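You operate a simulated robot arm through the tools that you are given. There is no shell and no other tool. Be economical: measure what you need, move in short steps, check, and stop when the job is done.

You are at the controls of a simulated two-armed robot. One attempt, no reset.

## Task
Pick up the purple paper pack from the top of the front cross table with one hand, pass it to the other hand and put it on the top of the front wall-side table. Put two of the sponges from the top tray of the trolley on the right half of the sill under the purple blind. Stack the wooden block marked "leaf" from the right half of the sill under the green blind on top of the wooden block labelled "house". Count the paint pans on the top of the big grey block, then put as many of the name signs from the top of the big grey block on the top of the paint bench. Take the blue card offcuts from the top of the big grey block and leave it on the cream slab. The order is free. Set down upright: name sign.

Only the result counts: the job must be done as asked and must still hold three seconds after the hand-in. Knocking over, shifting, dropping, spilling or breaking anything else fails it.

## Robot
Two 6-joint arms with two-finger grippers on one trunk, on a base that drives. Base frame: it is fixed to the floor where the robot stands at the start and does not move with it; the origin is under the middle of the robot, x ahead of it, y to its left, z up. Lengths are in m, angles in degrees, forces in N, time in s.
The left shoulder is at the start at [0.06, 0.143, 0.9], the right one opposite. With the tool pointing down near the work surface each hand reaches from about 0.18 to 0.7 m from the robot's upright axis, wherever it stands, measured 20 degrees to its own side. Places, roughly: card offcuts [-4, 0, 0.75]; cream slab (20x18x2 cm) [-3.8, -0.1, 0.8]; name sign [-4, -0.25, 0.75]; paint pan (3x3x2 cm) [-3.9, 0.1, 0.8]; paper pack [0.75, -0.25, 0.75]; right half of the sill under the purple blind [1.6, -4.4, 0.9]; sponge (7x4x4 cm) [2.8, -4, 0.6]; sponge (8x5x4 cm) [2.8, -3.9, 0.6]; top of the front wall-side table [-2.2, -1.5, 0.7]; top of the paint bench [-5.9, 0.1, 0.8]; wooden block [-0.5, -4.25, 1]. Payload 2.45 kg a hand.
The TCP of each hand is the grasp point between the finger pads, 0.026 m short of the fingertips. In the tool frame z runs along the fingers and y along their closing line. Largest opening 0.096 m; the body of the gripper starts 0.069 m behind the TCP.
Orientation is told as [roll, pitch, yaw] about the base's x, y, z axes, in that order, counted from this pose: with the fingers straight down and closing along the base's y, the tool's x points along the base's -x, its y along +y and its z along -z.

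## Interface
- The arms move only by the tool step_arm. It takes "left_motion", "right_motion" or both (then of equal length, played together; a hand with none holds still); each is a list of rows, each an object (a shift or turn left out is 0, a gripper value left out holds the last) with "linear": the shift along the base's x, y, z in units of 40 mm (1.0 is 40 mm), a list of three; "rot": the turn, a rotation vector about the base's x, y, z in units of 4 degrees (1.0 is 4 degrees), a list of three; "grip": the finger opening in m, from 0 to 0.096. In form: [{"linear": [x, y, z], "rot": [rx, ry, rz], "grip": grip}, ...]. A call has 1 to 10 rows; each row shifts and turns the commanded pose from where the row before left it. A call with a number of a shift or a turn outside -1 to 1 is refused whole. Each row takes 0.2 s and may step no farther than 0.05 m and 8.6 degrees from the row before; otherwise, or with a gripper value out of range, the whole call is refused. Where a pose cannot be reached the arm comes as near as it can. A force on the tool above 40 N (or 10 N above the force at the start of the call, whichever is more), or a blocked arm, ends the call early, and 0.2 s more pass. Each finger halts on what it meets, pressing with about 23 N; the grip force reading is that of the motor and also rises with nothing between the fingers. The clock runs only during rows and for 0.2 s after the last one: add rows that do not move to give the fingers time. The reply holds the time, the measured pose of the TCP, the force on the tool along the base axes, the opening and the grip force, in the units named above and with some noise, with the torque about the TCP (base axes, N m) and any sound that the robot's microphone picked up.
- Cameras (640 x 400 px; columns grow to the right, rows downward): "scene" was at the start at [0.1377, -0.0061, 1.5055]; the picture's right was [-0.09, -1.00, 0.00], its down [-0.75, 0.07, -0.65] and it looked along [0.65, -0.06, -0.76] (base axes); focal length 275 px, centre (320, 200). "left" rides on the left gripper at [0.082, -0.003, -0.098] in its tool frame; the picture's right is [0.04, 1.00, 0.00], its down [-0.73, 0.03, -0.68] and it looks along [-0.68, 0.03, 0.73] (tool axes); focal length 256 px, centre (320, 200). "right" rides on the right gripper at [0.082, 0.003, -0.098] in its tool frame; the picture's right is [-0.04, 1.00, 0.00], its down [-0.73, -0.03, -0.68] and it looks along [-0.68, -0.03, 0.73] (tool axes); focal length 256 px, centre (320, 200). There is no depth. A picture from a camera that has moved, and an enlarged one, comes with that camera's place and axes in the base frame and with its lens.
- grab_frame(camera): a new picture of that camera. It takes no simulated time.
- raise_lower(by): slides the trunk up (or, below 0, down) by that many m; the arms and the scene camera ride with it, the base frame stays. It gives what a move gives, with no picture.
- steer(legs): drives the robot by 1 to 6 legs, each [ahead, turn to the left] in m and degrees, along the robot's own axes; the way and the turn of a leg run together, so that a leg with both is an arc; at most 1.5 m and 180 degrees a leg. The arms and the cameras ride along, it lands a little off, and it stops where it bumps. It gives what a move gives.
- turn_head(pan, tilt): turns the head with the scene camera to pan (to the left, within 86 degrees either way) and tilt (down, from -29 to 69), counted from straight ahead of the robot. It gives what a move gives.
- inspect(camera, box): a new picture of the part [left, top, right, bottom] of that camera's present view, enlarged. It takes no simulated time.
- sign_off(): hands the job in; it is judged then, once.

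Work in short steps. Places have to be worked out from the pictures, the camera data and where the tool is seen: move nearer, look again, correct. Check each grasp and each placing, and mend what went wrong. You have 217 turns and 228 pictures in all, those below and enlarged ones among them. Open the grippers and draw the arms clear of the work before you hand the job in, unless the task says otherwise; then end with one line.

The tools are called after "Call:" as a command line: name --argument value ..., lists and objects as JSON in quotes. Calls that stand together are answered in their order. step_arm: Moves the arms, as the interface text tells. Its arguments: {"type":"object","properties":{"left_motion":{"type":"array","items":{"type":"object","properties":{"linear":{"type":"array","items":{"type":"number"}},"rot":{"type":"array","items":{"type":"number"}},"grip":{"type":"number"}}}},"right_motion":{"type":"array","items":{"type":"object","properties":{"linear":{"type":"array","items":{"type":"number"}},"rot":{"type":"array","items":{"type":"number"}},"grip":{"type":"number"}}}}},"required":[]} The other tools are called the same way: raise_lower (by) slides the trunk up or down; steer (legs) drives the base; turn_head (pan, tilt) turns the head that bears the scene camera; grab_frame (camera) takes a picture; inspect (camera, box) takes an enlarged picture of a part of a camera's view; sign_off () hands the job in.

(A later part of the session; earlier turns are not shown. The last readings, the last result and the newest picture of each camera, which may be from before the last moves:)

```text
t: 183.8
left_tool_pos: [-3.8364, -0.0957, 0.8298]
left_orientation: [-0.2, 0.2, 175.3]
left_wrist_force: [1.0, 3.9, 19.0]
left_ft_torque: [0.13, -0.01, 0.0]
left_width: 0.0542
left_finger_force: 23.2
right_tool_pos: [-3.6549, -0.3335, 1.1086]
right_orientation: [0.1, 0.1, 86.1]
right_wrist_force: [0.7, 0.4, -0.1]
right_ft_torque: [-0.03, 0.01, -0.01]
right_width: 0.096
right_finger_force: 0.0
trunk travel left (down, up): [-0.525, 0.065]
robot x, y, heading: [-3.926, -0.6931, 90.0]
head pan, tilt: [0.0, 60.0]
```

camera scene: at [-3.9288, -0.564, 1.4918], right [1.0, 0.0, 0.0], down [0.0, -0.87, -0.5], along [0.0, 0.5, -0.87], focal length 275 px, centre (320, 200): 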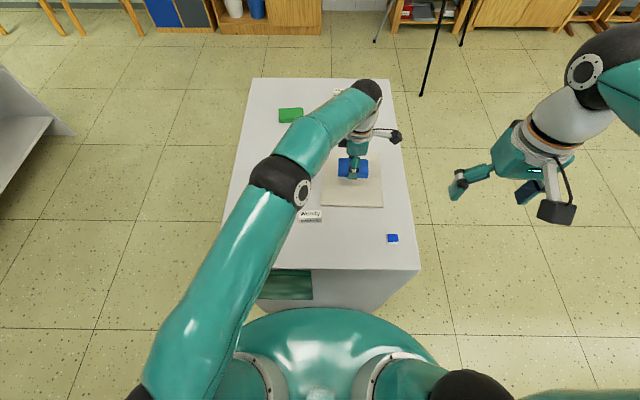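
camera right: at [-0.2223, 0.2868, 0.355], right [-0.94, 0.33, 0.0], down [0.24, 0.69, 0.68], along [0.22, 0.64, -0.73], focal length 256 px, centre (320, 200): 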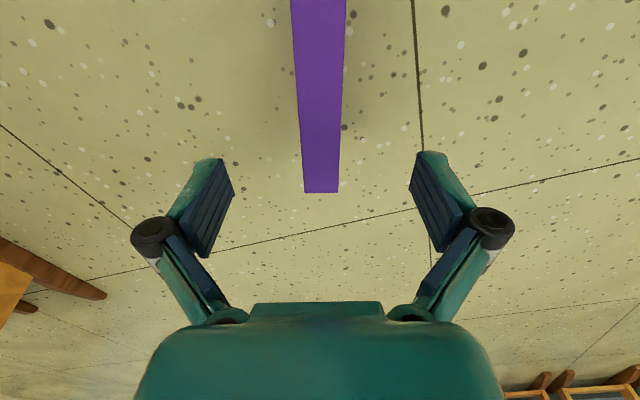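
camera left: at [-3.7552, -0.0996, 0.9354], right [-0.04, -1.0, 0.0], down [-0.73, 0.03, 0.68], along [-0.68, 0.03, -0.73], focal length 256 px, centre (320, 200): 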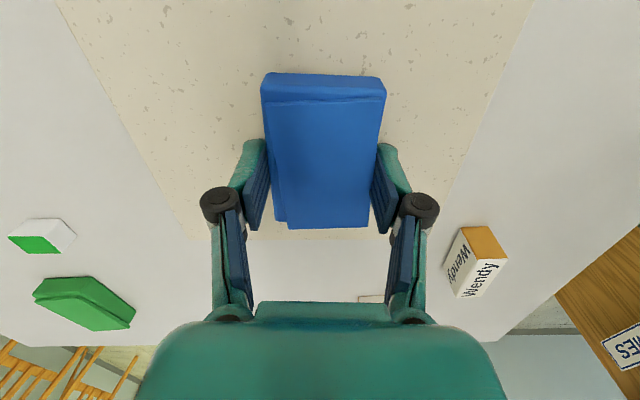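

Contact. I ease up slightly, open and lift away.

Call:
step_arm --left_motion '[{"linear": [0, 0, 0.09]}, {"grip": 0.096}, {"grip": 0.096}, {"grip": 0.096}, {"grip": 0.096}, {"linear": [0, 0, 0.8]}, {"linear": [0, 0, 1]}, {"linear": [0, 0, 1]}]'

Call:
grab_frame --camera "left"

```text
t: 185.6
left_tool_pos: [-3.8354, -0.0971, 0.9417]
left_orientation: [0.1, 0.0, 175.1]
left_wrist_force: [0.7, 0.0, 0.1]
left_ft_torque: [0.01, 0.0, 0.0]
left_width: 0.0961
left_finger_force: 0.1
right_tool_pos: [-3.6538, -0.3338, 1.1082]
right_orientation: [0.1, 0.1, 86.0]
right_wrist_force: [-0.1, -0.6, -0.6]
right_ft_torque: [0.01, 0.02, -0.02]
right_width: 0.096
right_finger_force: 0.1
trunk travel left (down, up): [-0.525, 0.065]
robot x, y, heading: [-3.926, -0.6917, 90.2]
head pan, tilt: [0.0, 60.0]
```

```text
153 pictures are left
camera left: at [-3.7556, -0.1005, 1.0406], right [-0.04, -1.0, 0.0], down [-0.73, 0.03, 0.68], along [-0.68, 0.03, -0.73], focal length 256 px, centre (320, 200)
```

left: 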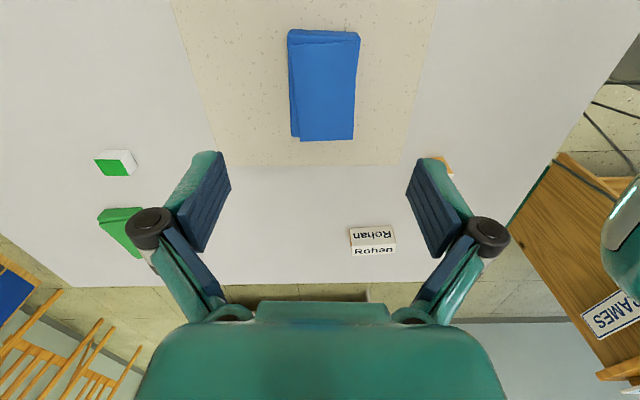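

The offcuts lie well on the slab. Next I bring the left hand over the Rohan sign, keeping the yaw near 180° to grip its ends.

Call:
step_arm --left_motion '[{"linear": [-0.875, -0.254, 0], "rot": [0, 0, 0.25]}, {"linear": [-0.875, -0.254, 0], "rot": [0, 0, 0.25]}, {"linear": [-0.875, -0.254, 0], "rot": [0, 0, 0.25]}, {"linear": [-0.875, -0.254, 0], "rot": [0, 0, 0.25]}, {"linear": [-0.875, -0.254, 0], "rot": [0, 0, 0.25]}, {"linear": [-0.875, -0.254, 0], "rot": [0, 0, 0.25]}, {}]'

Call:
grab_frame --camera "left"

```text
t: 187.2
left_tool_pos: [-4.0491, -0.1585, 0.9435]
left_orientation: [0.0, -0.1, -178.8]
left_wrist_force: [0.1, -0.2, 0.9]
left_ft_torque: [-0.01, 0.01, 0.0]
left_width: 0.096
left_finger_force: 0.1
right_tool_pos: [-3.6541, -0.3327, 1.109]
right_orientation: [0.0, 0.1, 86.0]
right_wrist_force: [-0.8, -0.1, 0.4]
right_ft_torque: [-0.04, 0.0, -0.01]
right_width: 0.0958
right_finger_force: 0.1
trunk travel left (down, up): [-0.525, 0.065]
robot x, y, heading: [-3.9292, -0.6964, 90.1]
head pan, tilt: [0.0, 60.0]
```

```text
152 pictures are left
camera left: at [-3.9668, -0.1522, 1.041], right [0.06, -1.0, 0.0], down [-0.73, -0.04, 0.68], along [-0.68, -0.04, -0.73], focal length 256 px, centre (320, 200)
```

left: 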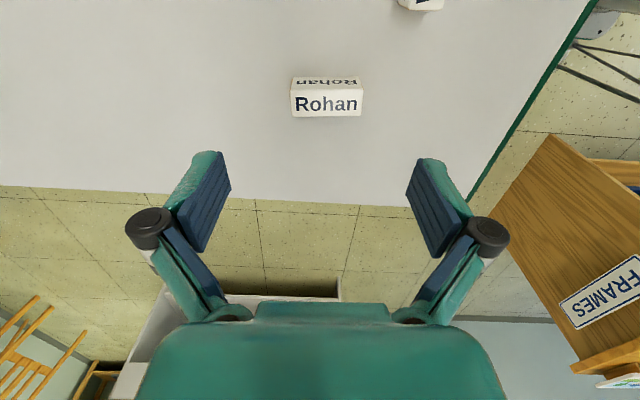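

Centred within 5 mm. I descend and grip the ends.

Call:
step_arm --left_motion '[{"linear": [-0.06, -0.12, -0.9]}, {"linear": [0, 0, -0.9]}, {"linear": [0, 0, -0.9]}, {"linear": [0, 0, -0.33]}, {"grip": 0.045}, {"grip": 0.045}, {"grip": 0.045}, {"grip": 0.045}, {}]'

Call:
grab_frame --camera "left"

```text
t: 189.2
left_tool_pos: [-4.0489, -0.1635, 0.8222]
left_orientation: [0.0, 0.2, -178.8]
left_wrist_force: [-0.1, 0.9, 0.5]
left_ft_torque: [-0.01, 0.0, 0.0]
left_width: 0.0617
left_finger_force: 23.6
right_tool_pos: [-3.6543, -0.3321, 1.1086]
right_orientation: [0.1, 0.1, 85.9]
right_wrist_force: [0.8, -0.1, -0.6]
right_ft_torque: [-0.01, -0.01, -0.01]
right_width: 0.096
right_finger_force: 0.1
trunk travel left (down, up): [-0.525, 0.065]
robot x, y, heading: [-3.928, -0.6937, 90.3]
head pan, tilt: [0.0, 60.0]
```

```text
151 pictures are left
camera left: at [-3.9677, -0.1574, 0.9208], right [0.06, -1.0, 0.0], down [-0.73, -0.04, 0.68], along [-0.68, -0.04, -0.73], focal length 256 px, centre (320, 200)
```

left: 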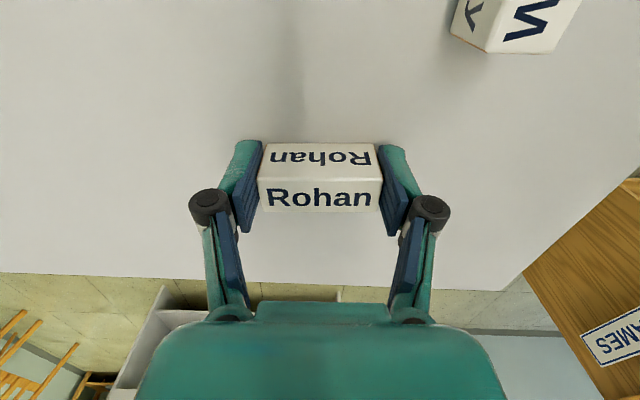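

Gripped at 6.2 cm. I lift the Rohan sign away to the left, then bring the right hand over Wendy.

Call:
step_arm --left_motion '[{"linear": [0, 0, 0.7]}, {"linear": [0, 0, 1]}, {"linear": [0, 0, 1]}, {"linear": [0, 0, 1]}, {"linear": [-1, -0.3, 0]}, {"linear": [-1, -0.3, 0]}, {"linear": [-1, -0.3, 0]}, {}]'

Call:
step_arm --right_motion '[{"linear": [-0.94, 0.32, -0.5]}, {"linear": [-0.94, 0.32, -0.5]}, {"linear": [-0.94, 0.32, -0.5]}, {"linear": [-0.94, 0.32, -0.5]}, {"linear": [-0.94, 0.32, -0.5]}, {"linear": [-0.94, 0.32, -0.5]}, {"linear": [-0.94, 0.32, -0.5]}, {"linear": [-0.94, 0.32, -0.5]}, {}]'

Call:
grab_frame --camera "right"

Call:
grab_frame --camera "scene"

```text
t: 190.9
left_tool_pos: [-4.1689, -0.2002, 0.9701]
left_orientation: [0.0, 0.0, -178.9]
left_wrist_force: [-0.4, -0.2, -0.5]
left_ft_torque: [0.0, 0.04, 0.05]
left_width: 0.0613
left_finger_force: 22.6
right_tool_pos: [-3.6531, -0.3317, 1.1087]
right_orientation: [-0.1, 0.2, 85.9]
right_wrist_force: [0.9, 0.2, 0.6]
right_ft_torque: [-0.03, 0.03, -0.03]
right_width: 0.0963
right_finger_force: 0.0
trunk travel left (down, up): [-0.525, 0.065]
robot x, y, heading: [-3.9246, -0.6917, 90.1]
head pan, tilt: [0.0, 60.0]
```

```text
t: 192.9
left_tool_pos: [-4.1687, -0.1998, 0.9693]
left_orientation: [0.0, -0.1, -178.8]
left_wrist_force: [0.8, 0.1, 0.5]
left_ft_torque: [0.02, -0.02, -0.03]
left_width: 0.0611
left_finger_force: 23.0
right_tool_pos: [-3.9548, -0.2315, 0.9483]
right_orientation: [0.0, 0.2, 85.8]
right_wrist_force: [0.7, -0.2, 0.5]
right_ft_torque: [-0.01, 0.03, 0.0]
right_width: 0.0955
right_finger_force: 0.0
trunk travel left (down, up): [-0.525, 0.065]
robot x, y, heading: [-3.927, -0.6902, 89.8]
head pan, tilt: [0.0, 60.0]
```

```text
150 pictures are left
camera right: at [-3.9655, -0.3125, 1.0488], right [-0.99, 0.11, 0.0], down [0.08, 0.73, 0.68], along [0.07, 0.67, -0.74], focal length 256 px, centre (320, 200)
```

right: 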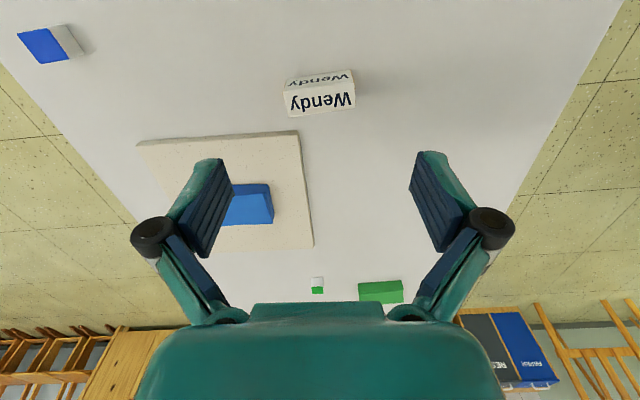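

```text
149 pictures are left
camera scene: at [-3.928, -0.5648, 1.4919], right [1.0, 0.0, 0.0], down [0.0, -0.87, -0.5], along [0.0, 0.5, -0.87], focal length 275 px, centre (320, 200)
```

scene: 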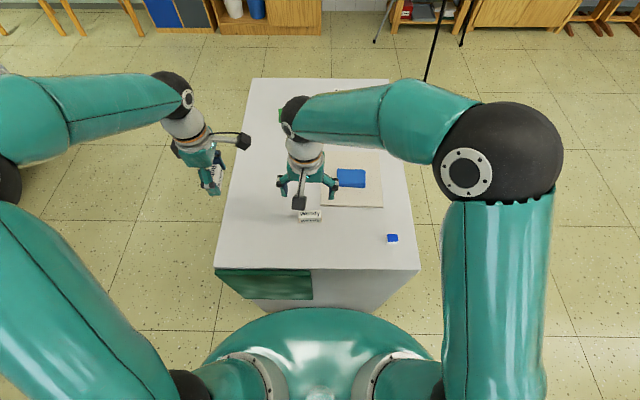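

Wendy is centred within 3 mm and about 5° rotated from the hand. I rotate, descend and grip.

Call:
step_arm --right_motion '[{"linear": [-0.05, 0.07, -0.4], "rot": [0, 0, 0.6]}, {"linear": [0, 0, -0.8], "rot": [0, 0, 0.6]}, {"linear": [0, 0, -0.9]}, {"linear": [0, 0, -0.8]}, {"linear": [0, 0, -0.26]}, {"grip": 0.045}, {"grip": 0.045}, {"grip": 0.045}, {"grip": 0.045}, {}]'

Call:
grab_frame --camera "right"

```text
t: 195.2
left_tool_pos: [-4.1693, -0.1996, 0.9692]
left_orientation: [0.0, 0.1, -178.8]
left_wrist_force: [0.3, -0.2, 0.3]
left_ft_torque: [0.0, -0.02, 0.0]
left_width: 0.0611
left_finger_force: 22.8
right_tool_pos: [-3.9567, -0.228, 0.8227]
right_orientation: [0.1, 0.1, 90.8]
right_wrist_force: [-0.1, -0.1, -1.3]
right_ft_torque: [0.0, -0.03, 0.0]
right_width: 0.0607
right_finger_force: 23.0
trunk travel left (down, up): [-0.525, 0.065]
robot x, y, heading: [-3.9259, -0.6906, 89.8]
head pan, tilt: [0.0, 60.0]
```

```text
148 pictures are left
camera right: at [-3.9608, -0.3099, 0.9225], right [-1.0, 0.03, 0.0], down [0.02, 0.74, 0.68], along [0.02, 0.68, -0.74], focal length 256 px, centre (320, 200)
```

right: 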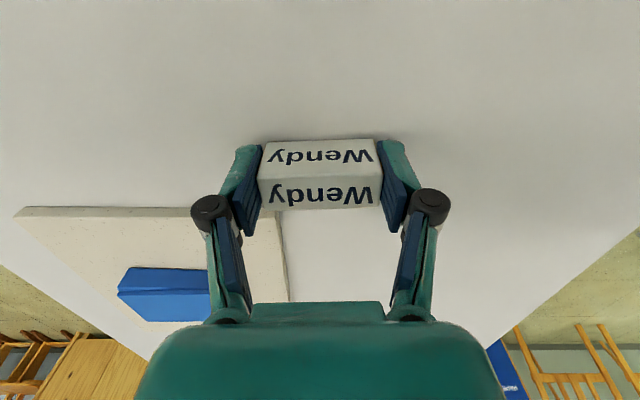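

Both signs are held. I lift, tuck in, back off from the block and turn toward the paint bench.

Call:
step_arm --right_motion '[{"linear": [0, 0, 0.7]}, {"linear": [0, 0, 1]}, {"linear": [0, 0, 1]}, {"linear": [0, 0, 1]}, {"linear": [0, 0, 1]}, {"linear": [0.7, -0.9, 0]}, {"linear": [0.7, -0.9, 0]}, {"linear": [0.7, -0.6, 0]}]' --left_motion '[{}, {}, {"linear": [0, -0.5, 0.5]}, {"linear": [0, -0.5, 0.5]}, {"linear": [0, -0.5, 0]}, {"linear": [0, -0.5, 0]}, {"linear": [0, -0.5, 0]}, {}]'

Call:
steer --legs '[[-0.15, 0], [0, 60]]'

Call:
turn_head --pan 20 --tilt 30

Call:
grab_frame --camera "scene"

```text
t: 196.9
left_tool_pos: [-4.1674, -0.2998, 1.0096]
left_orientation: [0.0, 0.0, -178.6]
left_wrist_force: [-0.4, -0.3, 0.2]
left_ft_torque: [-0.01, 0.01, 0.02]
left_width: 0.0609
left_finger_force: 22.4
right_tool_pos: [-3.8719, -0.3249, 1.0109]
right_orientation: [0.1, 0.1, 90.8]
right_wrist_force: [0.1, 0.5, 0.3]
right_ft_torque: [0.03, 0.0, 0.02]
right_width: 0.061
right_finger_force: 23.1
trunk travel left (down, up): [-0.525, 0.065]
robot x, y, heading: [-3.9283, -0.6937, 89.6]
head pan, tilt: [0.0, 60.0]
```

```text
t: 201.3
left_tool_pos: [-4.3914, -0.853, 1.0081]
left_orientation: [0.0, 0.0, -118.6]
left_wrist_force: [0.0, -0.9, -0.9]
left_ft_torque: [-0.02, 0.0, 0.01]
left_width: 0.0606
left_finger_force: 22.9
right_tool_pos: [-4.2213, -0.6091, 1.0104]
right_orientation: [0.1, 0.1, 150.9]
right_wrist_force: [0.8, -0.5, -1.0]
right_ft_torque: [0.0, 0.02, -0.02]
right_width: 0.0606
right_finger_force: 23.0
trunk travel left (down, up): [-0.525, 0.065]
robot x, y, heading: [-3.9153, -0.8077, 149.7]
head pan, tilt: [0.0, 60.0]
```

```text
t: 202.3
left_tool_pos: [-4.3899, -0.8537, 1.0095]
left_orientation: [0.0, 0.0, -118.7]
left_wrist_force: [-0.5, -0.5, -0.1]
left_ft_torque: [0.03, 0.01, 0.01]
left_width: 0.0605
left_finger_force: 23.3
right_tool_pos: [-4.2222, -0.6095, 1.0111]
right_orientation: [0.0, 0.1, 150.9]
right_wrist_force: [-0.1, -1.1, -0.1]
right_ft_torque: [0.05, -0.03, 0.01]
right_width: 0.061
right_finger_force: 23.0
trunk travel left (down, up): [-0.525, 0.065]
robot x, y, heading: [-3.911, -0.8112, 150.0]
head pan, tilt: [20.0, 30.0]
```

```text
147 pictures are left
camera scene: at [-4.0541, -0.7621, 1.5338], right [0.18, 0.98, 0.0], down [0.49, -0.09, -0.87], along [-0.85, 0.15, -0.5], focal length 275 px, centre (320, 200)
```

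scene: 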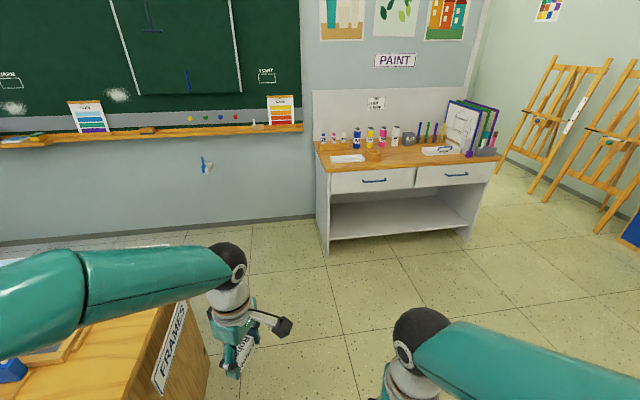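

The bench top is at z ≈ 0.78, its front edge at x ≈ -5.72, y -0.45…0.89, with free space near (-5.8, 0.1). I drive around between the block and the desk.

Call:
steer --legs '[[0, 30], [0.93, 0], [0, -62], [0.95, 0], [0, 62]]'

Call:
turn_head --pan 0 --tilt 45

Call:
grab_frame --camera "scene"

```text
t: 219.7
left_tool_pos: [-5.6855, -0.2671, 1.0098]
left_orientation: [0.0, 0.0, -88.5]
left_wrist_force: [0.2, 0.5, 0.2]
left_ft_torque: [0.02, 0.03, 0.02]
left_width: 0.0609
left_finger_force: 23.3
right_tool_pos: [-5.6621, 0.0291, 1.0123]
right_orientation: [-0.1, 0.1, -178.9]
right_wrist_force: [0.9, -0.1, -0.1]
right_ft_torque: [0.04, 0.0, -0.03]
right_width: 0.0609
right_finger_force: 23.2
trunk travel left (down, up): [-0.525, 0.065]
robot x, y, heading: [-5.2934, 0.0598, 179.3]
head pan, tilt: [20.0, 30.0]
stopped in leg 5: the robot was blocked; the commanded pose is now the measured one
```

```text
t: 220.5
left_tool_pos: [-5.6871, -0.2635, 1.0111]
left_orientation: [-0.1, 0.1, -88.6]
left_wrist_force: [-0.3, -0.2, -0.1]
left_ft_torque: [0.02, 0.02, 0.0]
left_width: 0.0608
left_finger_force: 22.7
right_tool_pos: [-5.6623, 0.0326, 1.0121]
right_orientation: [0.0, 0.2, -179.0]
right_wrist_force: [-0.4, 0.1, -0.5]
right_ft_torque: [0.05, 0.01, -0.01]
right_width: 0.0612
right_finger_force: 23.1
trunk travel left (down, up): [-0.525, 0.065]
robot x, y, heading: [-5.2922, 0.0565, 179.4]
head pan, tilt: [0.0, 45.0]
```

```text
146 pictures are left
camera scene: at [-5.4364, 0.0605, 1.5113], right [0.01, 1.0, 0.0], down [0.71, -0.01, -0.71], along [-0.71, 0.01, -0.71], focal length 275 px, centre (320, 200)
```

scene: 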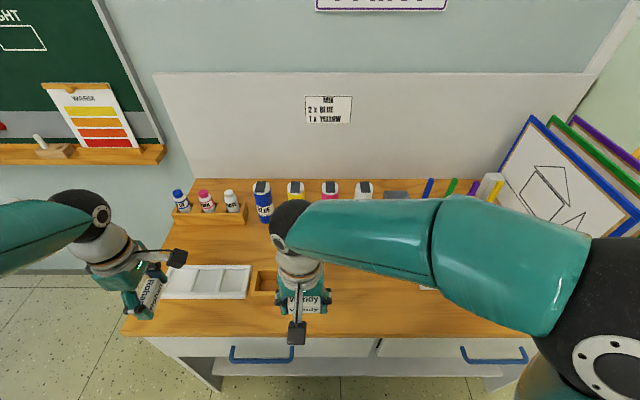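

The bench front edge is at x ≈ -5.69. Free space lies right of the small wooden box. I bring Wendy with the right hand to about (-5.77, 0.20) and lower partway.

Call:
step_arm --right_motion '[{"linear": [-0.54, 0.84, 0]}, {"linear": [-0.54, 0.84, 0]}, {"linear": [-0.54, 0.84, 0]}, {"linear": [-0.54, 0.84, 0]}, {"linear": [-0.54, 0.84, 0]}, {"linear": [0, 0, -1]}, {"linear": [0, 0, -1]}, {"linear": [0, 0, -1]}, {}]'

Call:
grab_frame --camera "right"

Call:
grab_frame --camera "scene"

```text
t: 222.5
left_tool_pos: [-5.6862, -0.2641, 1.0104]
left_orientation: [-0.1, 0.1, -88.5]
left_wrist_force: [0.4, 0.5, -1.1]
left_ft_torque: [0.03, -0.02, 0.01]
left_width: 0.0608
left_finger_force: 22.9
right_tool_pos: [-5.7686, 0.2017, 0.8924]
right_orientation: [0.1, 0.2, -179.0]
right_wrist_force: [-0.4, -1.0, 0.4]
right_ft_torque: [0.0, -0.01, -0.01]
right_width: 0.0608
right_finger_force: 22.9
trunk travel left (down, up): [-0.525, 0.065]
robot x, y, heading: [-5.2929, 0.0596, 179.5]
head pan, tilt: [0.0, 45.0]
```

```text
145 pictures are left
camera right: at [-5.689, 0.1996, 0.9916], right [-0.02, -1.0, 0.0], down [-0.74, 0.02, 0.68], along [-0.68, 0.01, -0.74], focal length 256 px, centre (320, 200)
```

right: 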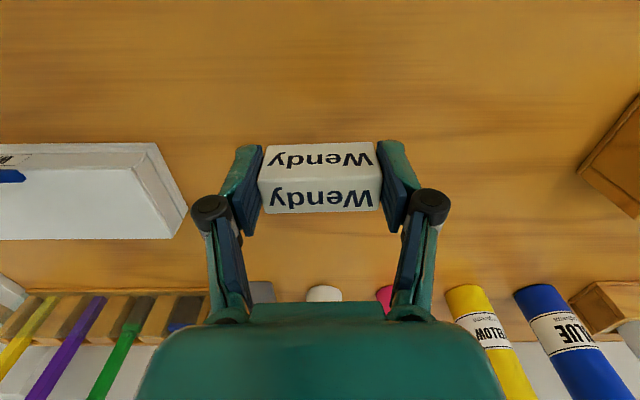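

```text
144 pictures are left
camera scene: at [-5.436, 0.061, 1.5113], right [0.01, 1.0, 0.0], down [0.71, -0.01, -0.71], along [-0.71, 0.01, -0.71], focal length 275 px, centre (320, 200)
```

scene: 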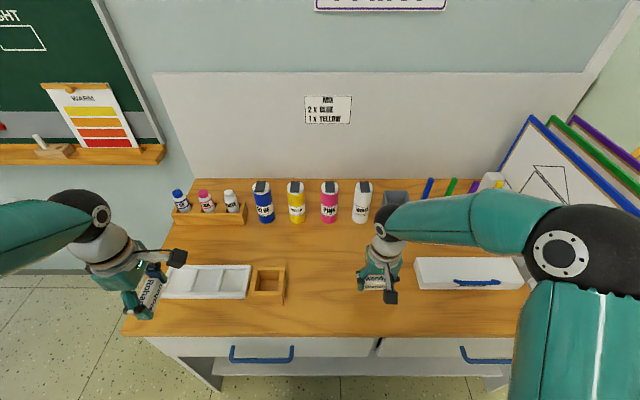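

The spot is clear. I lower Wendy toward the bench top in steps.

Call:
step_arm --right_motion '[{"linear": [0, 0, -0.9]}, {"linear": [0, 0, -0.85]}, {}]'

Call:
step_arm --right_motion '[{"linear": [0, 0, -0.1]}, {}]'

Call:
step_arm --right_motion '[{"linear": [0, 0, -0.1]}, {}]'

Call:
grab_frame --camera "right"

```text
t: 223.3
left_tool_pos: [-5.6852, -0.2643, 1.0114]
left_orientation: [0.0, 0.1, -88.4]
left_wrist_force: [-0.9, -0.7, 0.0]
left_ft_torque: [-0.03, -0.02, -0.01]
left_width: 0.0609
left_finger_force: 23.4
right_tool_pos: [-5.7698, 0.202, 0.824]
right_orientation: [0.1, -0.1, -179.1]
right_wrist_force: [-2.0, 0.5, 17.7]
right_ft_torque: [0.05, 0.12, -0.01]
right_width: 0.0615
right_finger_force: 22.9
trunk travel left (down, up): [-0.525, 0.065]
robot x, y, heading: [-5.2989, 0.0567, 179.4]
head pan, tilt: [0.0, 45.0]
```

```text
t: 223.8
left_tool_pos: [-5.6836, -0.2636, 1.0126]
left_orientation: [-0.2, 0.0, -88.5]
left_wrist_force: [0.2, -0.3, -0.2]
left_ft_torque: [0.02, -0.01, -0.01]
left_width: 0.0609
left_finger_force: 23.2
right_tool_pos: [-5.7709, 0.2008, 0.823]
right_orientation: [0.1, -0.3, -179.0]
right_wrist_force: [9.1, 0.8, 18.5]
right_ft_torque: [-0.28, -0.4, 0.17]
right_width: 0.0612
right_finger_force: 22.9
trunk travel left (down, up): [-0.525, 0.065]
robot x, y, heading: [-5.2936, 0.0594, 179.6]
head pan, tilt: [0.0, 45.0]
stopped in row 2 (right hand): the force on the tool passed its limit at 44 N (the readings are from after the stop); the commanded pose is now the measured one
```

```text
t: 224.2
left_tool_pos: [-5.6846, -0.2636, 1.0125]
left_orientation: [0.0, 0.1, -88.5]
left_wrist_force: [0.1, 0.5, -0.5]
left_ft_torque: [-0.01, 0.01, 0.02]
left_width: 0.0611
left_finger_force: 23.0
right_tool_pos: [-5.7718, 0.2012, 0.8223]
right_orientation: [-0.1, -0.4, -178.9]
right_wrist_force: [10.7, -0.9, 21.1]
right_ft_torque: [-0.63, -0.51, 0.35]
right_width: 0.0611
right_finger_force: 23.7
trunk travel left (down, up): [-0.525, 0.065]
robot x, y, heading: [-5.2921, 0.0558, 179.2]
head pan, tilt: [0.0, 45.0]
stopped in row 1 (right hand): the force on the tool passed its limit at 44 N (the readings are from after the stop); the commanded pose is now the measured one
```

```text
143 pictures are left
camera right: at [-5.6902, 0.1991, 0.9218], right [-0.02, -1.0, 0.0], down [-0.73, 0.01, 0.68], along [-0.68, 0.02, -0.73], focal length 256 px, centre (320, 200)
```

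right: 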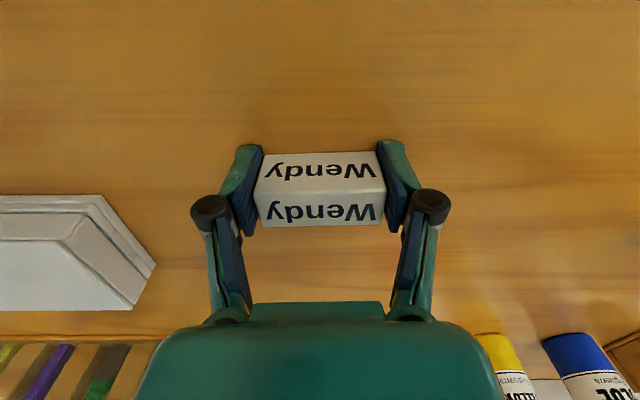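

It seated already at z ≈ 0.824. I ease up 3 mm, release and withdraw upward.

Call:
step_arm --right_motion '[{"linear": [0, 0, 0.07]}, {}, {"grip": 0.075}, {"grip": 0.096}, {"grip": 0.096}, {}]'

Call:
step_arm --right_motion '[{"linear": [0, 0, 0.8]}, {"linear": [0, 0, 1]}, {"linear": [0, 0, 1]}, {"linear": [0.5, 0.6, 0.8]}, {"linear": [0.6, 0.7, 0.5]}]'

Call:
grab_frame --camera "scene"

Call:
grab_frame --camera "right"

```text
t: 225.6
left_tool_pos: [-5.6861, -0.2645, 1.0104]
left_orientation: [0.0, 0.0, -88.4]
left_wrist_force: [-0.4, 0.4, -0.1]
left_ft_torque: [-0.01, 0.0, -0.04]
left_width: 0.0609
left_finger_force: 22.9
right_tool_pos: [-5.7732, 0.2008, 0.8231]
right_orientation: [0.0, -0.4, -179.1]
right_wrist_force: [0.2, -0.4, 0.5]
right_ft_torque: [-0.01, -0.02, -0.02]
right_width: 0.0959
right_finger_force: 0.0
trunk travel left (down, up): [-0.525, 0.065]
robot x, y, heading: [-5.2938, 0.0598, 179.3]
head pan, tilt: [0.0, 45.0]
```

```text
t: 226.8
left_tool_pos: [-5.6847, -0.2637, 1.0114]
left_orientation: [0.1, 0.1, -88.5]
left_wrist_force: [-0.5, 0.4, 0.4]
left_ft_torque: [-0.02, 0.04, 0.02]
left_width: 0.061
left_finger_force: 23.1
right_tool_pos: [-5.7265, 0.2532, 0.9882]
right_orientation: [0.0, -0.4, -179.1]
right_wrist_force: [-0.1, 0.3, 0.2]
right_ft_torque: [-0.01, 0.0, 0.01]
right_width: 0.0961
right_finger_force: 0.1
trunk travel left (down, up): [-0.525, 0.065]
robot x, y, heading: [-5.2951, 0.0564, 179.3]
head pan, tilt: [0.0, 45.0]
```

```text
142 pictures are left
camera scene: at [-5.4354, 0.0614, 1.5114], right [0.01, 1.0, 0.0], down [0.71, -0.01, -0.71], along [-0.71, 0.01, -0.71], focal length 275 px, centre (320, 200)
```

scene: 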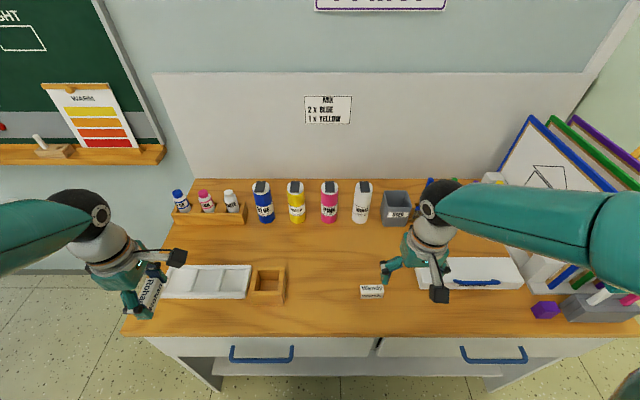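

```text
141 pictures are left
camera right: at [-5.6466, 0.2516, 1.0877], right [-0.02, -1.0, 0.0], down [-0.73, 0.02, 0.68], along [-0.68, 0.01, -0.73], focal length 256 px, centre (320, 200)
```

right: 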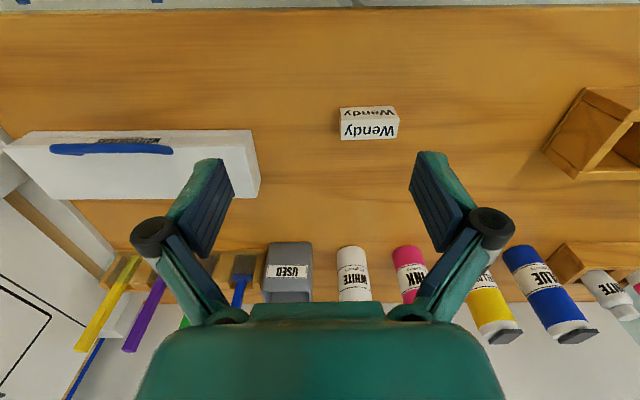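

Wendy stands upright. Now Rohan with the left hand, to about (-5.765, 0.06).

Call:
step_arm --left_motion '[{"linear": [-0.22, 0.9, 0]}, {"linear": [-0.22, 0.9, 0]}, {"linear": [-0.22, 0.9, 0]}, {"linear": [-0.22, 0.9, 0]}, {"linear": [-0.22, 0.9, 0]}, {"linear": [-0.22, 0.9, 0]}, {"linear": [-0.22, 0.9, 0]}, {"linear": [-0.22, 0.9, 0]}, {"linear": [-0.22, 0.9, 0]}, {}]' --right_motion '[{"linear": [0.5, 0.8, 0.3]}, {"linear": [0.5, 0.8, 0.3]}, {"linear": [0.5, 0.8, 0.3]}, {}, {}, {}, {}, {}, {}, {}]'

Call:
step_arm --left_motion '[{"linear": [0, 0, -1]}, {"linear": [0, 0, -1]}, {"linear": [0, 0, -1]}, {"linear": [0, 0, -1]}, {"linear": [0, 0, -0.3]}, {}]'

Call:
grab_frame --camera "left"

Call:
grab_frame --camera "scene"

```text
t: 229.0
left_tool_pos: [-5.7642, 0.0612, 1.0123]
left_orientation: [-0.1, 0.1, -88.4]
left_wrist_force: [0.4, 0.7, 0.2]
left_ft_torque: [0.0, -0.02, -0.01]
left_width: 0.061
left_finger_force: 23.4
right_tool_pos: [-5.6691, 0.3485, 1.0235]
right_orientation: [0.0, -0.4, -179.0]
right_wrist_force: [0.5, -0.9, 0.0]
right_ft_torque: [0.0, -0.01, 0.02]
right_width: 0.0963
right_finger_force: 0.1
trunk travel left (down, up): [-0.525, 0.065]
robot x, y, heading: [-5.2939, 0.0575, 179.2]
head pan, tilt: [0.0, 45.0]
```

```text
t: 230.4
left_tool_pos: [-5.7653, 0.0599, 0.8386]
left_orientation: [-0.1, 0.1, -88.5]
left_wrist_force: [0.2, 0.6, -0.3]
left_ft_torque: [0.0, -0.01, 0.01]
left_width: 0.061
left_finger_force: 23.2
right_tool_pos: [-5.6695, 0.3501, 1.0238]
right_orientation: [0.0, -0.3, -178.9]
right_wrist_force: [0.1, 0.4, -0.2]
right_ft_torque: [0.02, -0.01, 0.02]
right_width: 0.0958
right_finger_force: 0.1
trunk travel left (down, up): [-0.525, 0.065]
robot x, y, heading: [-5.2924, 0.0598, 179.5]
head pan, tilt: [0.0, 45.0]
```

```text
140 pictures are left
camera left: at [-5.7712, 0.1428, 0.9382], right [1.0, 0.07, 0.0], down [0.05, -0.73, 0.68], along [0.05, -0.68, -0.73], focal length 256 px, centre (320, 200)
```

left: 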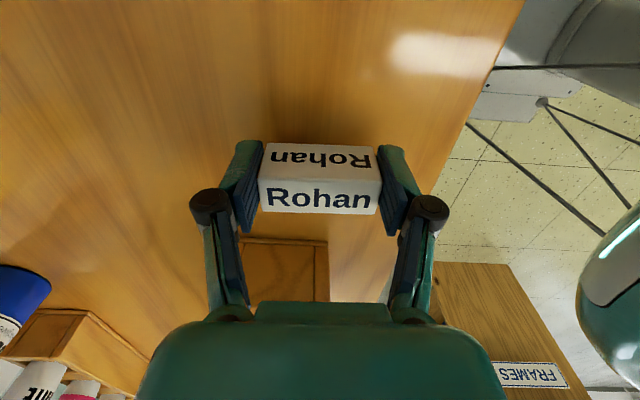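

```text
139 pictures are left
camera scene: at [-5.4366, 0.0611, 1.5112], right [0.01, 1.0, 0.0], down [0.71, -0.01, -0.71], along [-0.71, 0.01, -0.71], focal length 275 px, centre (320, 200)
```

scene: 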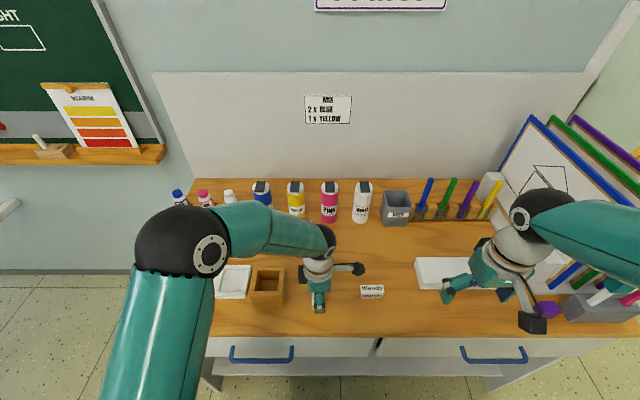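

All clear. I lower to contact.

Call:
step_arm --left_motion '[{"linear": [0, 0, -0.25]}, {}]'

```text
t: 231.0
left_tool_pos: [-5.7652, 0.0598, 0.8314]
left_orientation: [-0.3, 0.1, -88.6]
left_wrist_force: [1.2, -0.7, 16.3]
left_ft_torque: [-0.18, -0.16, 0.04]
left_width: 0.0612
left_finger_force: 22.7
right_tool_pos: [-5.6683, 0.3496, 1.0236]
right_orientation: [0.0, -0.4, -178.9]
right_wrist_force: [-0.2, 0.3, 0.1]
right_ft_torque: [-0.01, 0.01, 0.01]
right_width: 0.0958
right_finger_force: 0.1
trunk travel left (down, up): [-0.525, 0.065]
robot x, y, heading: [-5.2928, 0.0628, 179.3]
head pan, tilt: [0.0, 45.0]
```

Seated. I release and withdraw.

Call:
step_arm --left_motion '[{"linear": [0, 0, 0.05]}, {}, {"grip": 0.075}, {"grip": 0.096}, {"grip": 0.096}, {}, {"linear": [0, 0, 0.8]}, {"linear": [0, 0, 1]}, {"linear": [0, 0, 1]}, {"linear": [0, 0, 1]}]'

Call:
grab_frame --camera "left"

Call:
grab_frame --camera "scene"

```text
t: 233.2
left_tool_pos: [-5.7646, 0.0603, 0.9847]
left_orientation: [0.1, 0.1, -88.6]
left_wrist_force: [0.2, -0.1, -0.2]
left_ft_torque: [0.02, 0.03, 0.0]
left_width: 0.096
left_finger_force: 0.0
right_tool_pos: [-5.6686, 0.3501, 1.0231]
right_orientation: [0.0, -0.4, -179.0]
right_wrist_force: [0.1, 0.1, -0.9]
right_ft_torque: [0.01, 0.01, 0.01]
right_width: 0.0959
right_finger_force: 0.0
trunk travel left (down, up): [-0.525, 0.065]
robot x, y, heading: [-5.2902, 0.0562, 179.1]
head pan, tilt: [0.0, 45.0]
```

```text
138 pictures are left
camera left: at [-5.7715, 0.1427, 1.0828], right [1.0, 0.07, 0.0], down [0.05, -0.73, 0.68], along [0.04, -0.68, -0.73], focal length 256 px, centre (320, 200)
```

left: 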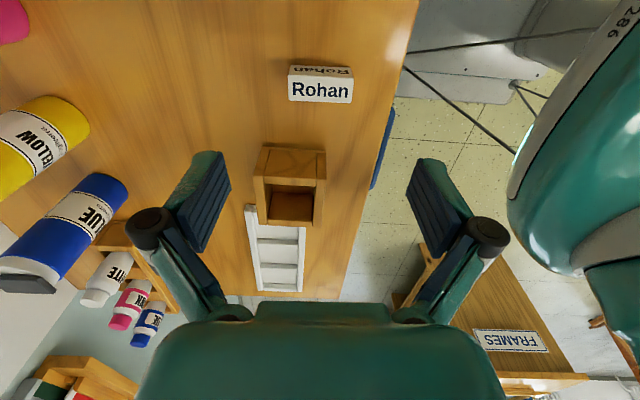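

```text
137 pictures are left
camera scene: at [-5.4359, 0.061, 1.5113], right [0.01, 1.0, 0.0], down [0.71, -0.01, -0.71], along [-0.71, 0.01, -0.71], focal length 275 px, centre (320, 200)
```

scene: 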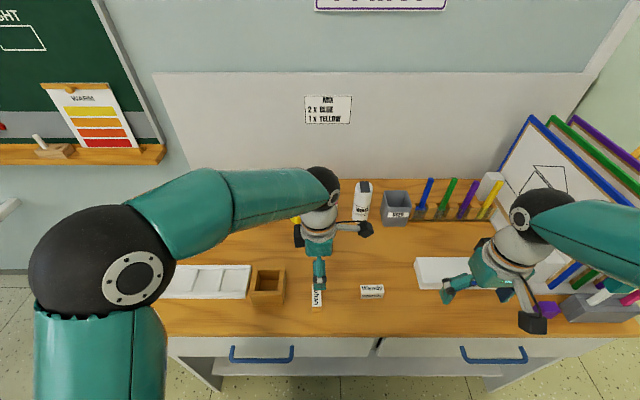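

Both signs are upright on the paint bench. I bring the left hand back to its natural yaw and tuck the arms.

Call:
step_arm --left_motion '[{"linear": [0.4, -0.8, 0.2], "rot": [0, 0, -1]}, {"linear": [0.4, -0.8, 0.2], "rot": [0, 0, -1]}, {"linear": [0.4, -0.8, 0.2], "rot": [0, 0, -1]}, {"linear": [0.3, -0.8, 0.2], "rot": [0, 0, -1]}, {"linear": [0.3, -0.8, 0.2], "rot": [0, 0, -1]}, {"linear": [0.3, -0.5, 0.2], "rot": [0, 0, -1]}, {"rot": [0, 0, -1]}, {"rot": [0, 0, -1]}, {"rot": [0, 0, -1]}, {"rot": [0, 0, -1]}]' --right_motion '[{"linear": [0.3, -0.3, 0.3]}, {"linear": [0.3, -0.3, 0.3]}, {"linear": [0, -0.3, 0.3], "rot": [0, 0.1, 0]}, {}, {}, {}, {}, {}, {}, {}]'

Call:
step_arm --left_motion '[{"rot": [0, 0, -1]}, {"rot": [0, 0, -1]}, {"rot": [0, 0, -1]}, {"rot": [0, 0, -1]}, {"rot": [0, 0, -1]}, {"rot": [0, 0, -1]}, {"rot": [0, 0, -1]}, {"rot": [0, 0, -1]}, {"rot": [0, 0, -1]}, {"rot": [0, 0, -1]}]'

Call:
step_arm --left_motion '[{"rot": [0, 0, -1]}, {"rot": [0, 0, -1]}, {"rot": [0, 0, -1]}]'

Call:
steer --legs '[[0, 60], [0, 56], [0.95, 0]]'

Call:
turn_head --pan 60 --tilt 35

Call:
grab_frame --camera "scene"

```text
t: 235.4
left_tool_pos: [-5.6823, -0.1201, 1.032]
left_orientation: [0.0, 0.1, -128.5]
left_wrist_force: [0.6, 0.2, 0.1]
left_ft_torque: [0.02, 0.0, -0.01]
left_width: 0.096
left_finger_force: 0.0
right_tool_pos: [-5.6456, 0.3138, 1.0592]
right_orientation: [-0.1, -0.7, -178.9]
right_wrist_force: [0.4, 0.0, -0.3]
right_ft_torque: [0.0, 0.04, 0.03]
right_width: 0.0961
right_finger_force: 0.0
trunk travel left (down, up): [-0.525, 0.065]
robot x, y, heading: [-5.2953, 0.058, 179.4]
head pan, tilt: [0.0, 45.0]
```

```text
t: 237.6
left_tool_pos: [-5.6807, -0.1198, 1.0313]
left_orientation: [0.0, 0.1, -168.6]
left_wrist_force: [-0.5, -0.9, 0.1]
left_ft_torque: [0.03, -0.01, -0.04]
left_width: 0.0961
left_finger_force: 0.1
right_tool_pos: [-5.644, 0.3126, 1.0603]
right_orientation: [0.1, -0.8, -179.0]
right_wrist_force: [-0.5, 0.3, 0.1]
right_ft_torque: [-0.01, -0.02, 0.02]
right_width: 0.0959
right_finger_force: 0.0
trunk travel left (down, up): [-0.525, 0.065]
robot x, y, heading: [-5.2952, 0.0566, 179.5]
head pan, tilt: [0.0, 45.0]
```

```text
t: 238.4
left_tool_pos: [-5.6811, -0.12, 1.0313]
left_orientation: [-0.1, 0.1, 179.4]
left_wrist_force: [0.4, -0.4, -0.6]
left_ft_torque: [-0.01, 0.0, 0.04]
left_width: 0.0959
left_finger_force: 0.0
right_tool_pos: [-5.6443, 0.3129, 1.0598]
right_orientation: [0.0, -0.7, -179.0]
right_wrist_force: [0.4, -0.6, -0.5]
right_ft_torque: [0.02, 0.01, -0.01]
right_width: 0.0962
right_finger_force: 0.1
trunk travel left (down, up): [-0.525, 0.065]
robot x, y, heading: [-5.2916, 0.0586, 179.7]
head pan, tilt: [0.0, 45.0]
```

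```text
t: 243.2
left_tool_pos: [-5.1864, -0.3578, 1.0315]
left_orientation: [-0.1, 0.3, -100.7]
left_wrist_force: [-0.2, -0.2, -0.4]
left_ft_torque: [-0.02, 0.06, 0.01]
left_width: 0.096
left_finger_force: 0.0
right_tool_pos: [-5.6071, -0.2475, 1.0614]
right_orientation: [-0.2, -0.7, -99.2]
right_wrist_force: [1.1, -0.6, 0.1]
right_ft_torque: [0.08, 0.03, 0.03]
right_width: 0.0958
right_finger_force: 0.1
trunk travel left (down, up): [-0.525, 0.065]
robot x, y, heading: [-5.3385, 0.0677, -99.6]
head pan, tilt: [0.0, 45.0]
stopped in leg 2: the robot was blocked; the commanded pose is now the measured one
```

```text
t: 244.4
left_tool_pos: [-5.1885, -0.3561, 1.0326]
left_orientation: [-0.1, 0.1, -100.6]
left_wrist_force: [-0.1, -0.4, 0.3]
left_ft_torque: [0.01, -0.03, 0.03]
left_width: 0.0961
left_finger_force: 0.0
right_tool_pos: [-5.6103, -0.2455, 1.0602]
right_orientation: [0.0, -0.7, -99.2]
right_wrist_force: [-0.5, -0.2, -0.8]
right_ft_torque: [-0.01, 0.05, 0.01]
right_width: 0.0962
right_finger_force: 0.1
trunk travel left (down, up): [-0.525, 0.065]
robot x, y, heading: [-5.3384, 0.0647, -99.7]
head pan, tilt: [60.0, 35.0]
```

```text
136 pictures are left
camera scene: at [-5.2811, -0.0499, 1.5261], right [-0.64, -0.77, 0.0], down [-0.44, 0.37, -0.82], along [0.63, -0.52, -0.57], focal length 275 px, centre (320, 200)
```

scene: 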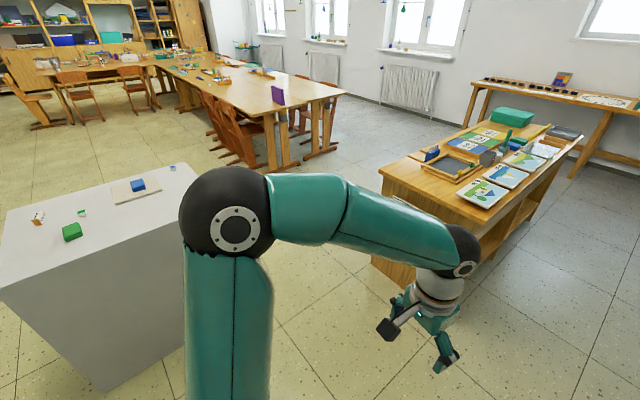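

A corner of the base came close to the bench. I check from this side for further pans on the block, then go on.

Call:
inspect --camera "scene" --box '[0, 150, 200, 275]'

Call:
turn_head --pan -75 --tilt 40

Call:
grab_frame --camera "scene"

```text
3.20 times, centred on (100, 212) of scene
camera zoom: at [-5.2811, -0.0499, 1.5261], right [-0.64, -0.77, 0.0], down [-0.44, 0.37, -0.82], along [0.63, -0.52, -0.57], focal length 881 px, centre (1024, 160)
```

zoom: 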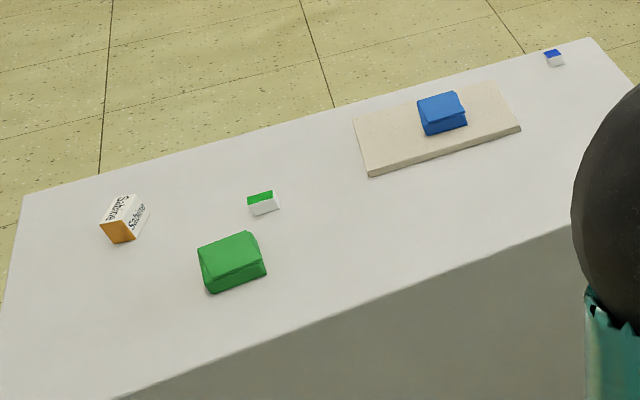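

```text
t: 246.6
left_tool_pos: [-5.1883, -0.3567, 1.0319]
left_orientation: [0.1, 0.0, -100.6]
left_wrist_force: [0.6, -0.4, -0.6]
left_ft_torque: [-0.02, 0.01, -0.01]
left_width: 0.0961
left_finger_force: 0.0
right_tool_pos: [-5.6091, -0.2451, 1.0605]
right_orientation: [-0.1, -0.8, -99.2]
right_wrist_force: [0.3, -0.3, -0.4]
right_ft_torque: [0.02, -0.01, 0.03]
right_width: 0.0959
right_finger_force: 0.0
trunk travel left (down, up): [-0.525, 0.065]
robot x, y, heading: [-5.3362, 0.0649, -99.8]
head pan, tilt: [-75.0, 40.0]
```

```text
134 pictures are left
camera scene: at [-5.4333, -0.0013, 1.5186], right [-0.09, 1.0, 0.0], down [0.64, 0.06, -0.77], along [-0.76, -0.07, -0.64], focal length 275 px, centre (320, 200)
```

scene: 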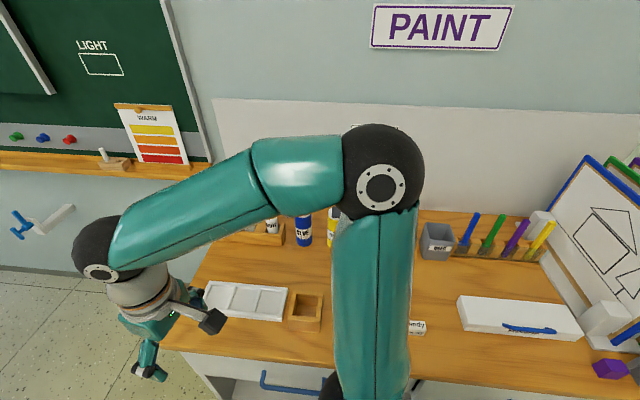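

Still exactly two pans, and everything stands. I arc away from the bench and head round to the window aisle.

Call:
steer --legs '[[0.4, 42]]'

Call:
steer --legs '[[0.5, 10]]'

Call:
turn_head --pan 0 --tilt 35

Call:
grab_frame --camera "scene"

```text
t: 249.2
left_tool_pos: [-4.8694, -0.5396, 1.0316]
left_orientation: [0.0, 0.2, -59.0]
left_wrist_force: [0.1, -0.3, -0.2]
left_ft_torque: [-0.02, 0.06, -0.01]
left_width: 0.0958
left_finger_force: 0.0
right_tool_pos: [-5.2581, -0.7339, 1.0603]
right_orientation: [-0.2, -0.7, -57.5]
right_wrist_force: [-0.1, -0.2, -1.3]
right_ft_torque: [0.03, 0.02, 0.02]
right_width: 0.0961
right_finger_force: 0.0
trunk travel left (down, up): [-0.525, 0.065]
robot x, y, heading: [-5.2776, -0.3306, -58.1]
head pan, tilt: [-75.0, 40.0]
```

```text
t: 252.2
left_tool_pos: [-4.5417, -0.8659, 1.033]
left_orientation: [0.0, 0.1, -49.1]
left_wrist_force: [0.9, -0.1, -1.3]
left_ft_torque: [0.02, 0.02, 0.02]
left_width: 0.096
left_finger_force: 0.1
right_tool_pos: [-4.8894, -1.1237, 1.0606]
right_orientation: [-0.1, -0.7, -47.6]
right_wrist_force: [-0.4, -0.7, 0.0]
right_ft_torque: [0.03, 0.03, 0.01]
right_width: 0.0963
right_finger_force: 0.1
trunk travel left (down, up): [-0.525, 0.065]
robot x, y, heading: [-4.9772, -0.7306, -48.4]
head pan, tilt: [-75.0, 40.0]
```

```text
t: 253.6
left_tool_pos: [-4.541, -0.8645, 1.0329]
left_orientation: [0.1, 0.2, -49.1]
left_wrist_force: [1.1, -0.1, 0.0]
left_ft_torque: [-0.01, 0.01, 0.0]
left_width: 0.0959
left_finger_force: 0.1
right_tool_pos: [-4.8901, -1.1249, 1.0612]
right_orientation: [-0.1, -0.7, -47.6]
right_wrist_force: [0.1, -0.6, 0.2]
right_ft_torque: [0.01, -0.02, -0.01]
right_width: 0.096
right_finger_force: 0.1
trunk travel left (down, up): [-0.525, 0.065]
robot x, y, heading: [-4.9816, -0.7331, -48.3]
head pan, tilt: [0.0, 35.0]
```

```text
133 pictures are left
camera scene: at [-4.8807, -0.8413, 1.5261], right [-0.74, -0.67, 0.0], down [-0.38, 0.43, -0.82], along [0.55, -0.61, -0.57], focal length 275 px, centre (320, 200)
```

scene: 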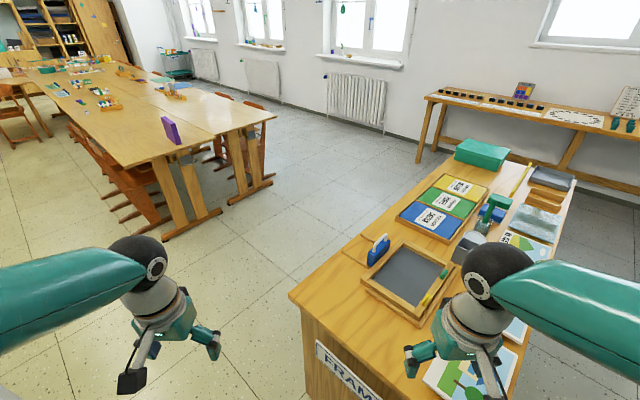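

The route is clear: straight along +x, then down the gap between desk and tables to the window aisle.

Call:
steer --legs '[[0, 46], [1.2, 0]]'

Call:
steer --legs '[[0.1, -45], [0.1, -43]]'

Call:
grab_frame --camera "scene"

```text
t: 262.2
left_tool_pos: [-3.3773, -0.5702, 1.0332]
left_orientation: [0.0, 0.1, -4.0]
left_wrist_force: [-0.9, 0.0, 0.4]
left_ft_torque: [-0.01, 0.01, -0.02]
left_width: 0.0959
left_finger_force: 0.1
right_tool_pos: [-3.4383, -1.0011, 1.0606]
right_orientation: [0.0, -0.7, -2.6]
right_wrist_force: [0.4, -0.6, 0.9]
right_ft_torque: [-0.02, 0.0, 0.0]
right_width: 0.096
right_finger_force: 0.0
trunk travel left (down, up): [-0.525, 0.065]
robot x, y, heading: [-3.7819, -0.7884, -2.6]
head pan, tilt: [0.0, 35.0]
```

```text
t: 266.9
left_tool_pos: [-3.3991, -1.3002, 1.0356]
left_orientation: [0.1, 0.2, -88.1]
left_wrist_force: [-0.8, -1.1, 0.2]
left_ft_torque: [0.02, -0.04, 0.03]
left_width: 0.0959
left_finger_force: 0.0
right_tool_pos: [-3.8352, -1.2813, 1.063]
right_orientation: [0.0, -0.6, -86.6]
right_wrist_force: [-0.2, -0.2, 0.4]
right_ft_torque: [0.02, -0.01, 0.0]
right_width: 0.0959
right_finger_force: 0.0
trunk travel left (down, up): [-0.525, 0.065]
robot x, y, heading: [-3.6149, -0.9144, -89.0]
head pan, tilt: [0.0, 35.0]
stopped in leg 2: the robot was blocked; the commanded pose is now the measured one
```

```text
132 pictures are left
camera scene: at [-3.6136, -1.0647, 1.5259], right [-1.0, -0.02, 0.0], down [-0.01, 0.57, -0.82], along [0.02, -0.82, -0.58], focal length 275 px, centre (320, 200)
```

scene: 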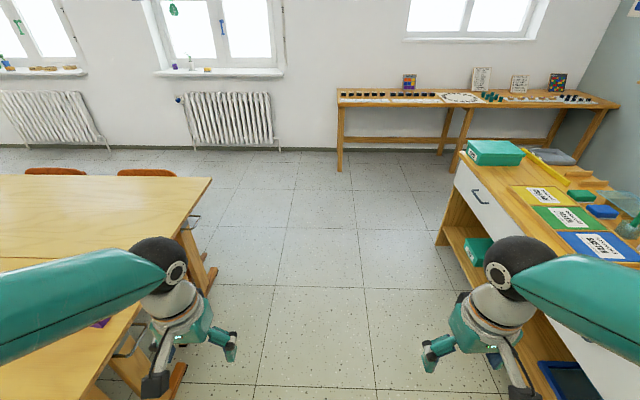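

The aisle is open. I drive down to y ≈ -3.3 and turn toward +x.

Call:
steer --legs '[[1.2, 0], [1.15, 0]]'

Call:
steer --legs '[[0.05, 45], [0.05, 44]]'

Call:
grab_frame --camera "scene"

```text
t: 278.6
left_tool_pos: [-3.3654, -3.663, 1.0341]
left_orientation: [0.0, 0.1, -88.6]
left_wrist_force: [0.3, -0.3, 1.0]
left_ft_torque: [-0.02, -0.02, 0.01]
left_width: 0.0961
left_finger_force: 0.1
right_tool_pos: [-3.8015, -3.6415, 1.0625]
right_orientation: [-0.1, -0.7, -87.1]
right_wrist_force: [0.5, -0.5, -0.1]
right_ft_torque: [-0.04, 0.01, 0.03]
right_width: 0.0962
right_finger_force: 0.1
trunk travel left (down, up): [-0.525, 0.065]
robot x, y, heading: [-3.5779, -3.2768, -89.3]
head pan, tilt: [0.0, 35.0]
```

```text
t: 283.3
left_tool_pos: [-3.1071, -3.1795, 1.0342]
left_orientation: [0.0, 0.2, -5.8]
left_wrist_force: [0.4, 0.2, -0.2]
left_ft_torque: [-0.06, 0.02, -0.02]
left_width: 0.0962
left_finger_force: 0.1
right_tool_pos: [-3.1825, -3.607, 1.0639]
right_orientation: [-0.2, -0.7, -4.5]
right_wrist_force: [1.1, 0.9, 0.1]
right_ft_torque: [-0.04, 0.07, 0.01]
right_width: 0.0961
right_finger_force: 0.1
trunk travel left (down, up): [-0.525, 0.065]
robot x, y, heading: [-3.5247, -3.3878, -4.9]
head pan, tilt: [0.0, 35.0]
stopped in leg 2: the robot was blocked; the commanded pose is now the measured one
```

```text
131 pictures are left
camera scene: at [-3.3741, -3.396, 1.5259], right [-0.09, -1.0, 0.0], down [-0.57, 0.05, -0.82], along [0.81, -0.07, -0.58], focal length 275 px, centre (320, 200)
```

scene: 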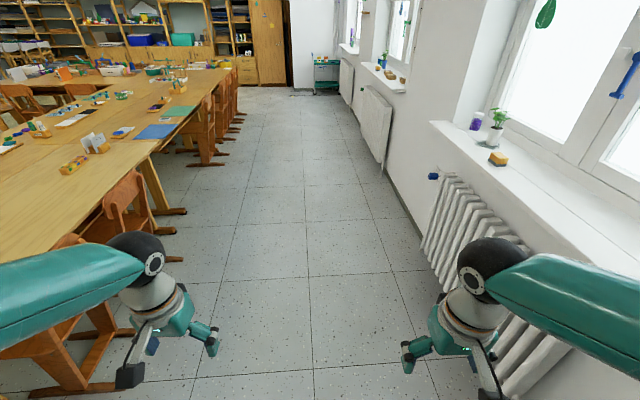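

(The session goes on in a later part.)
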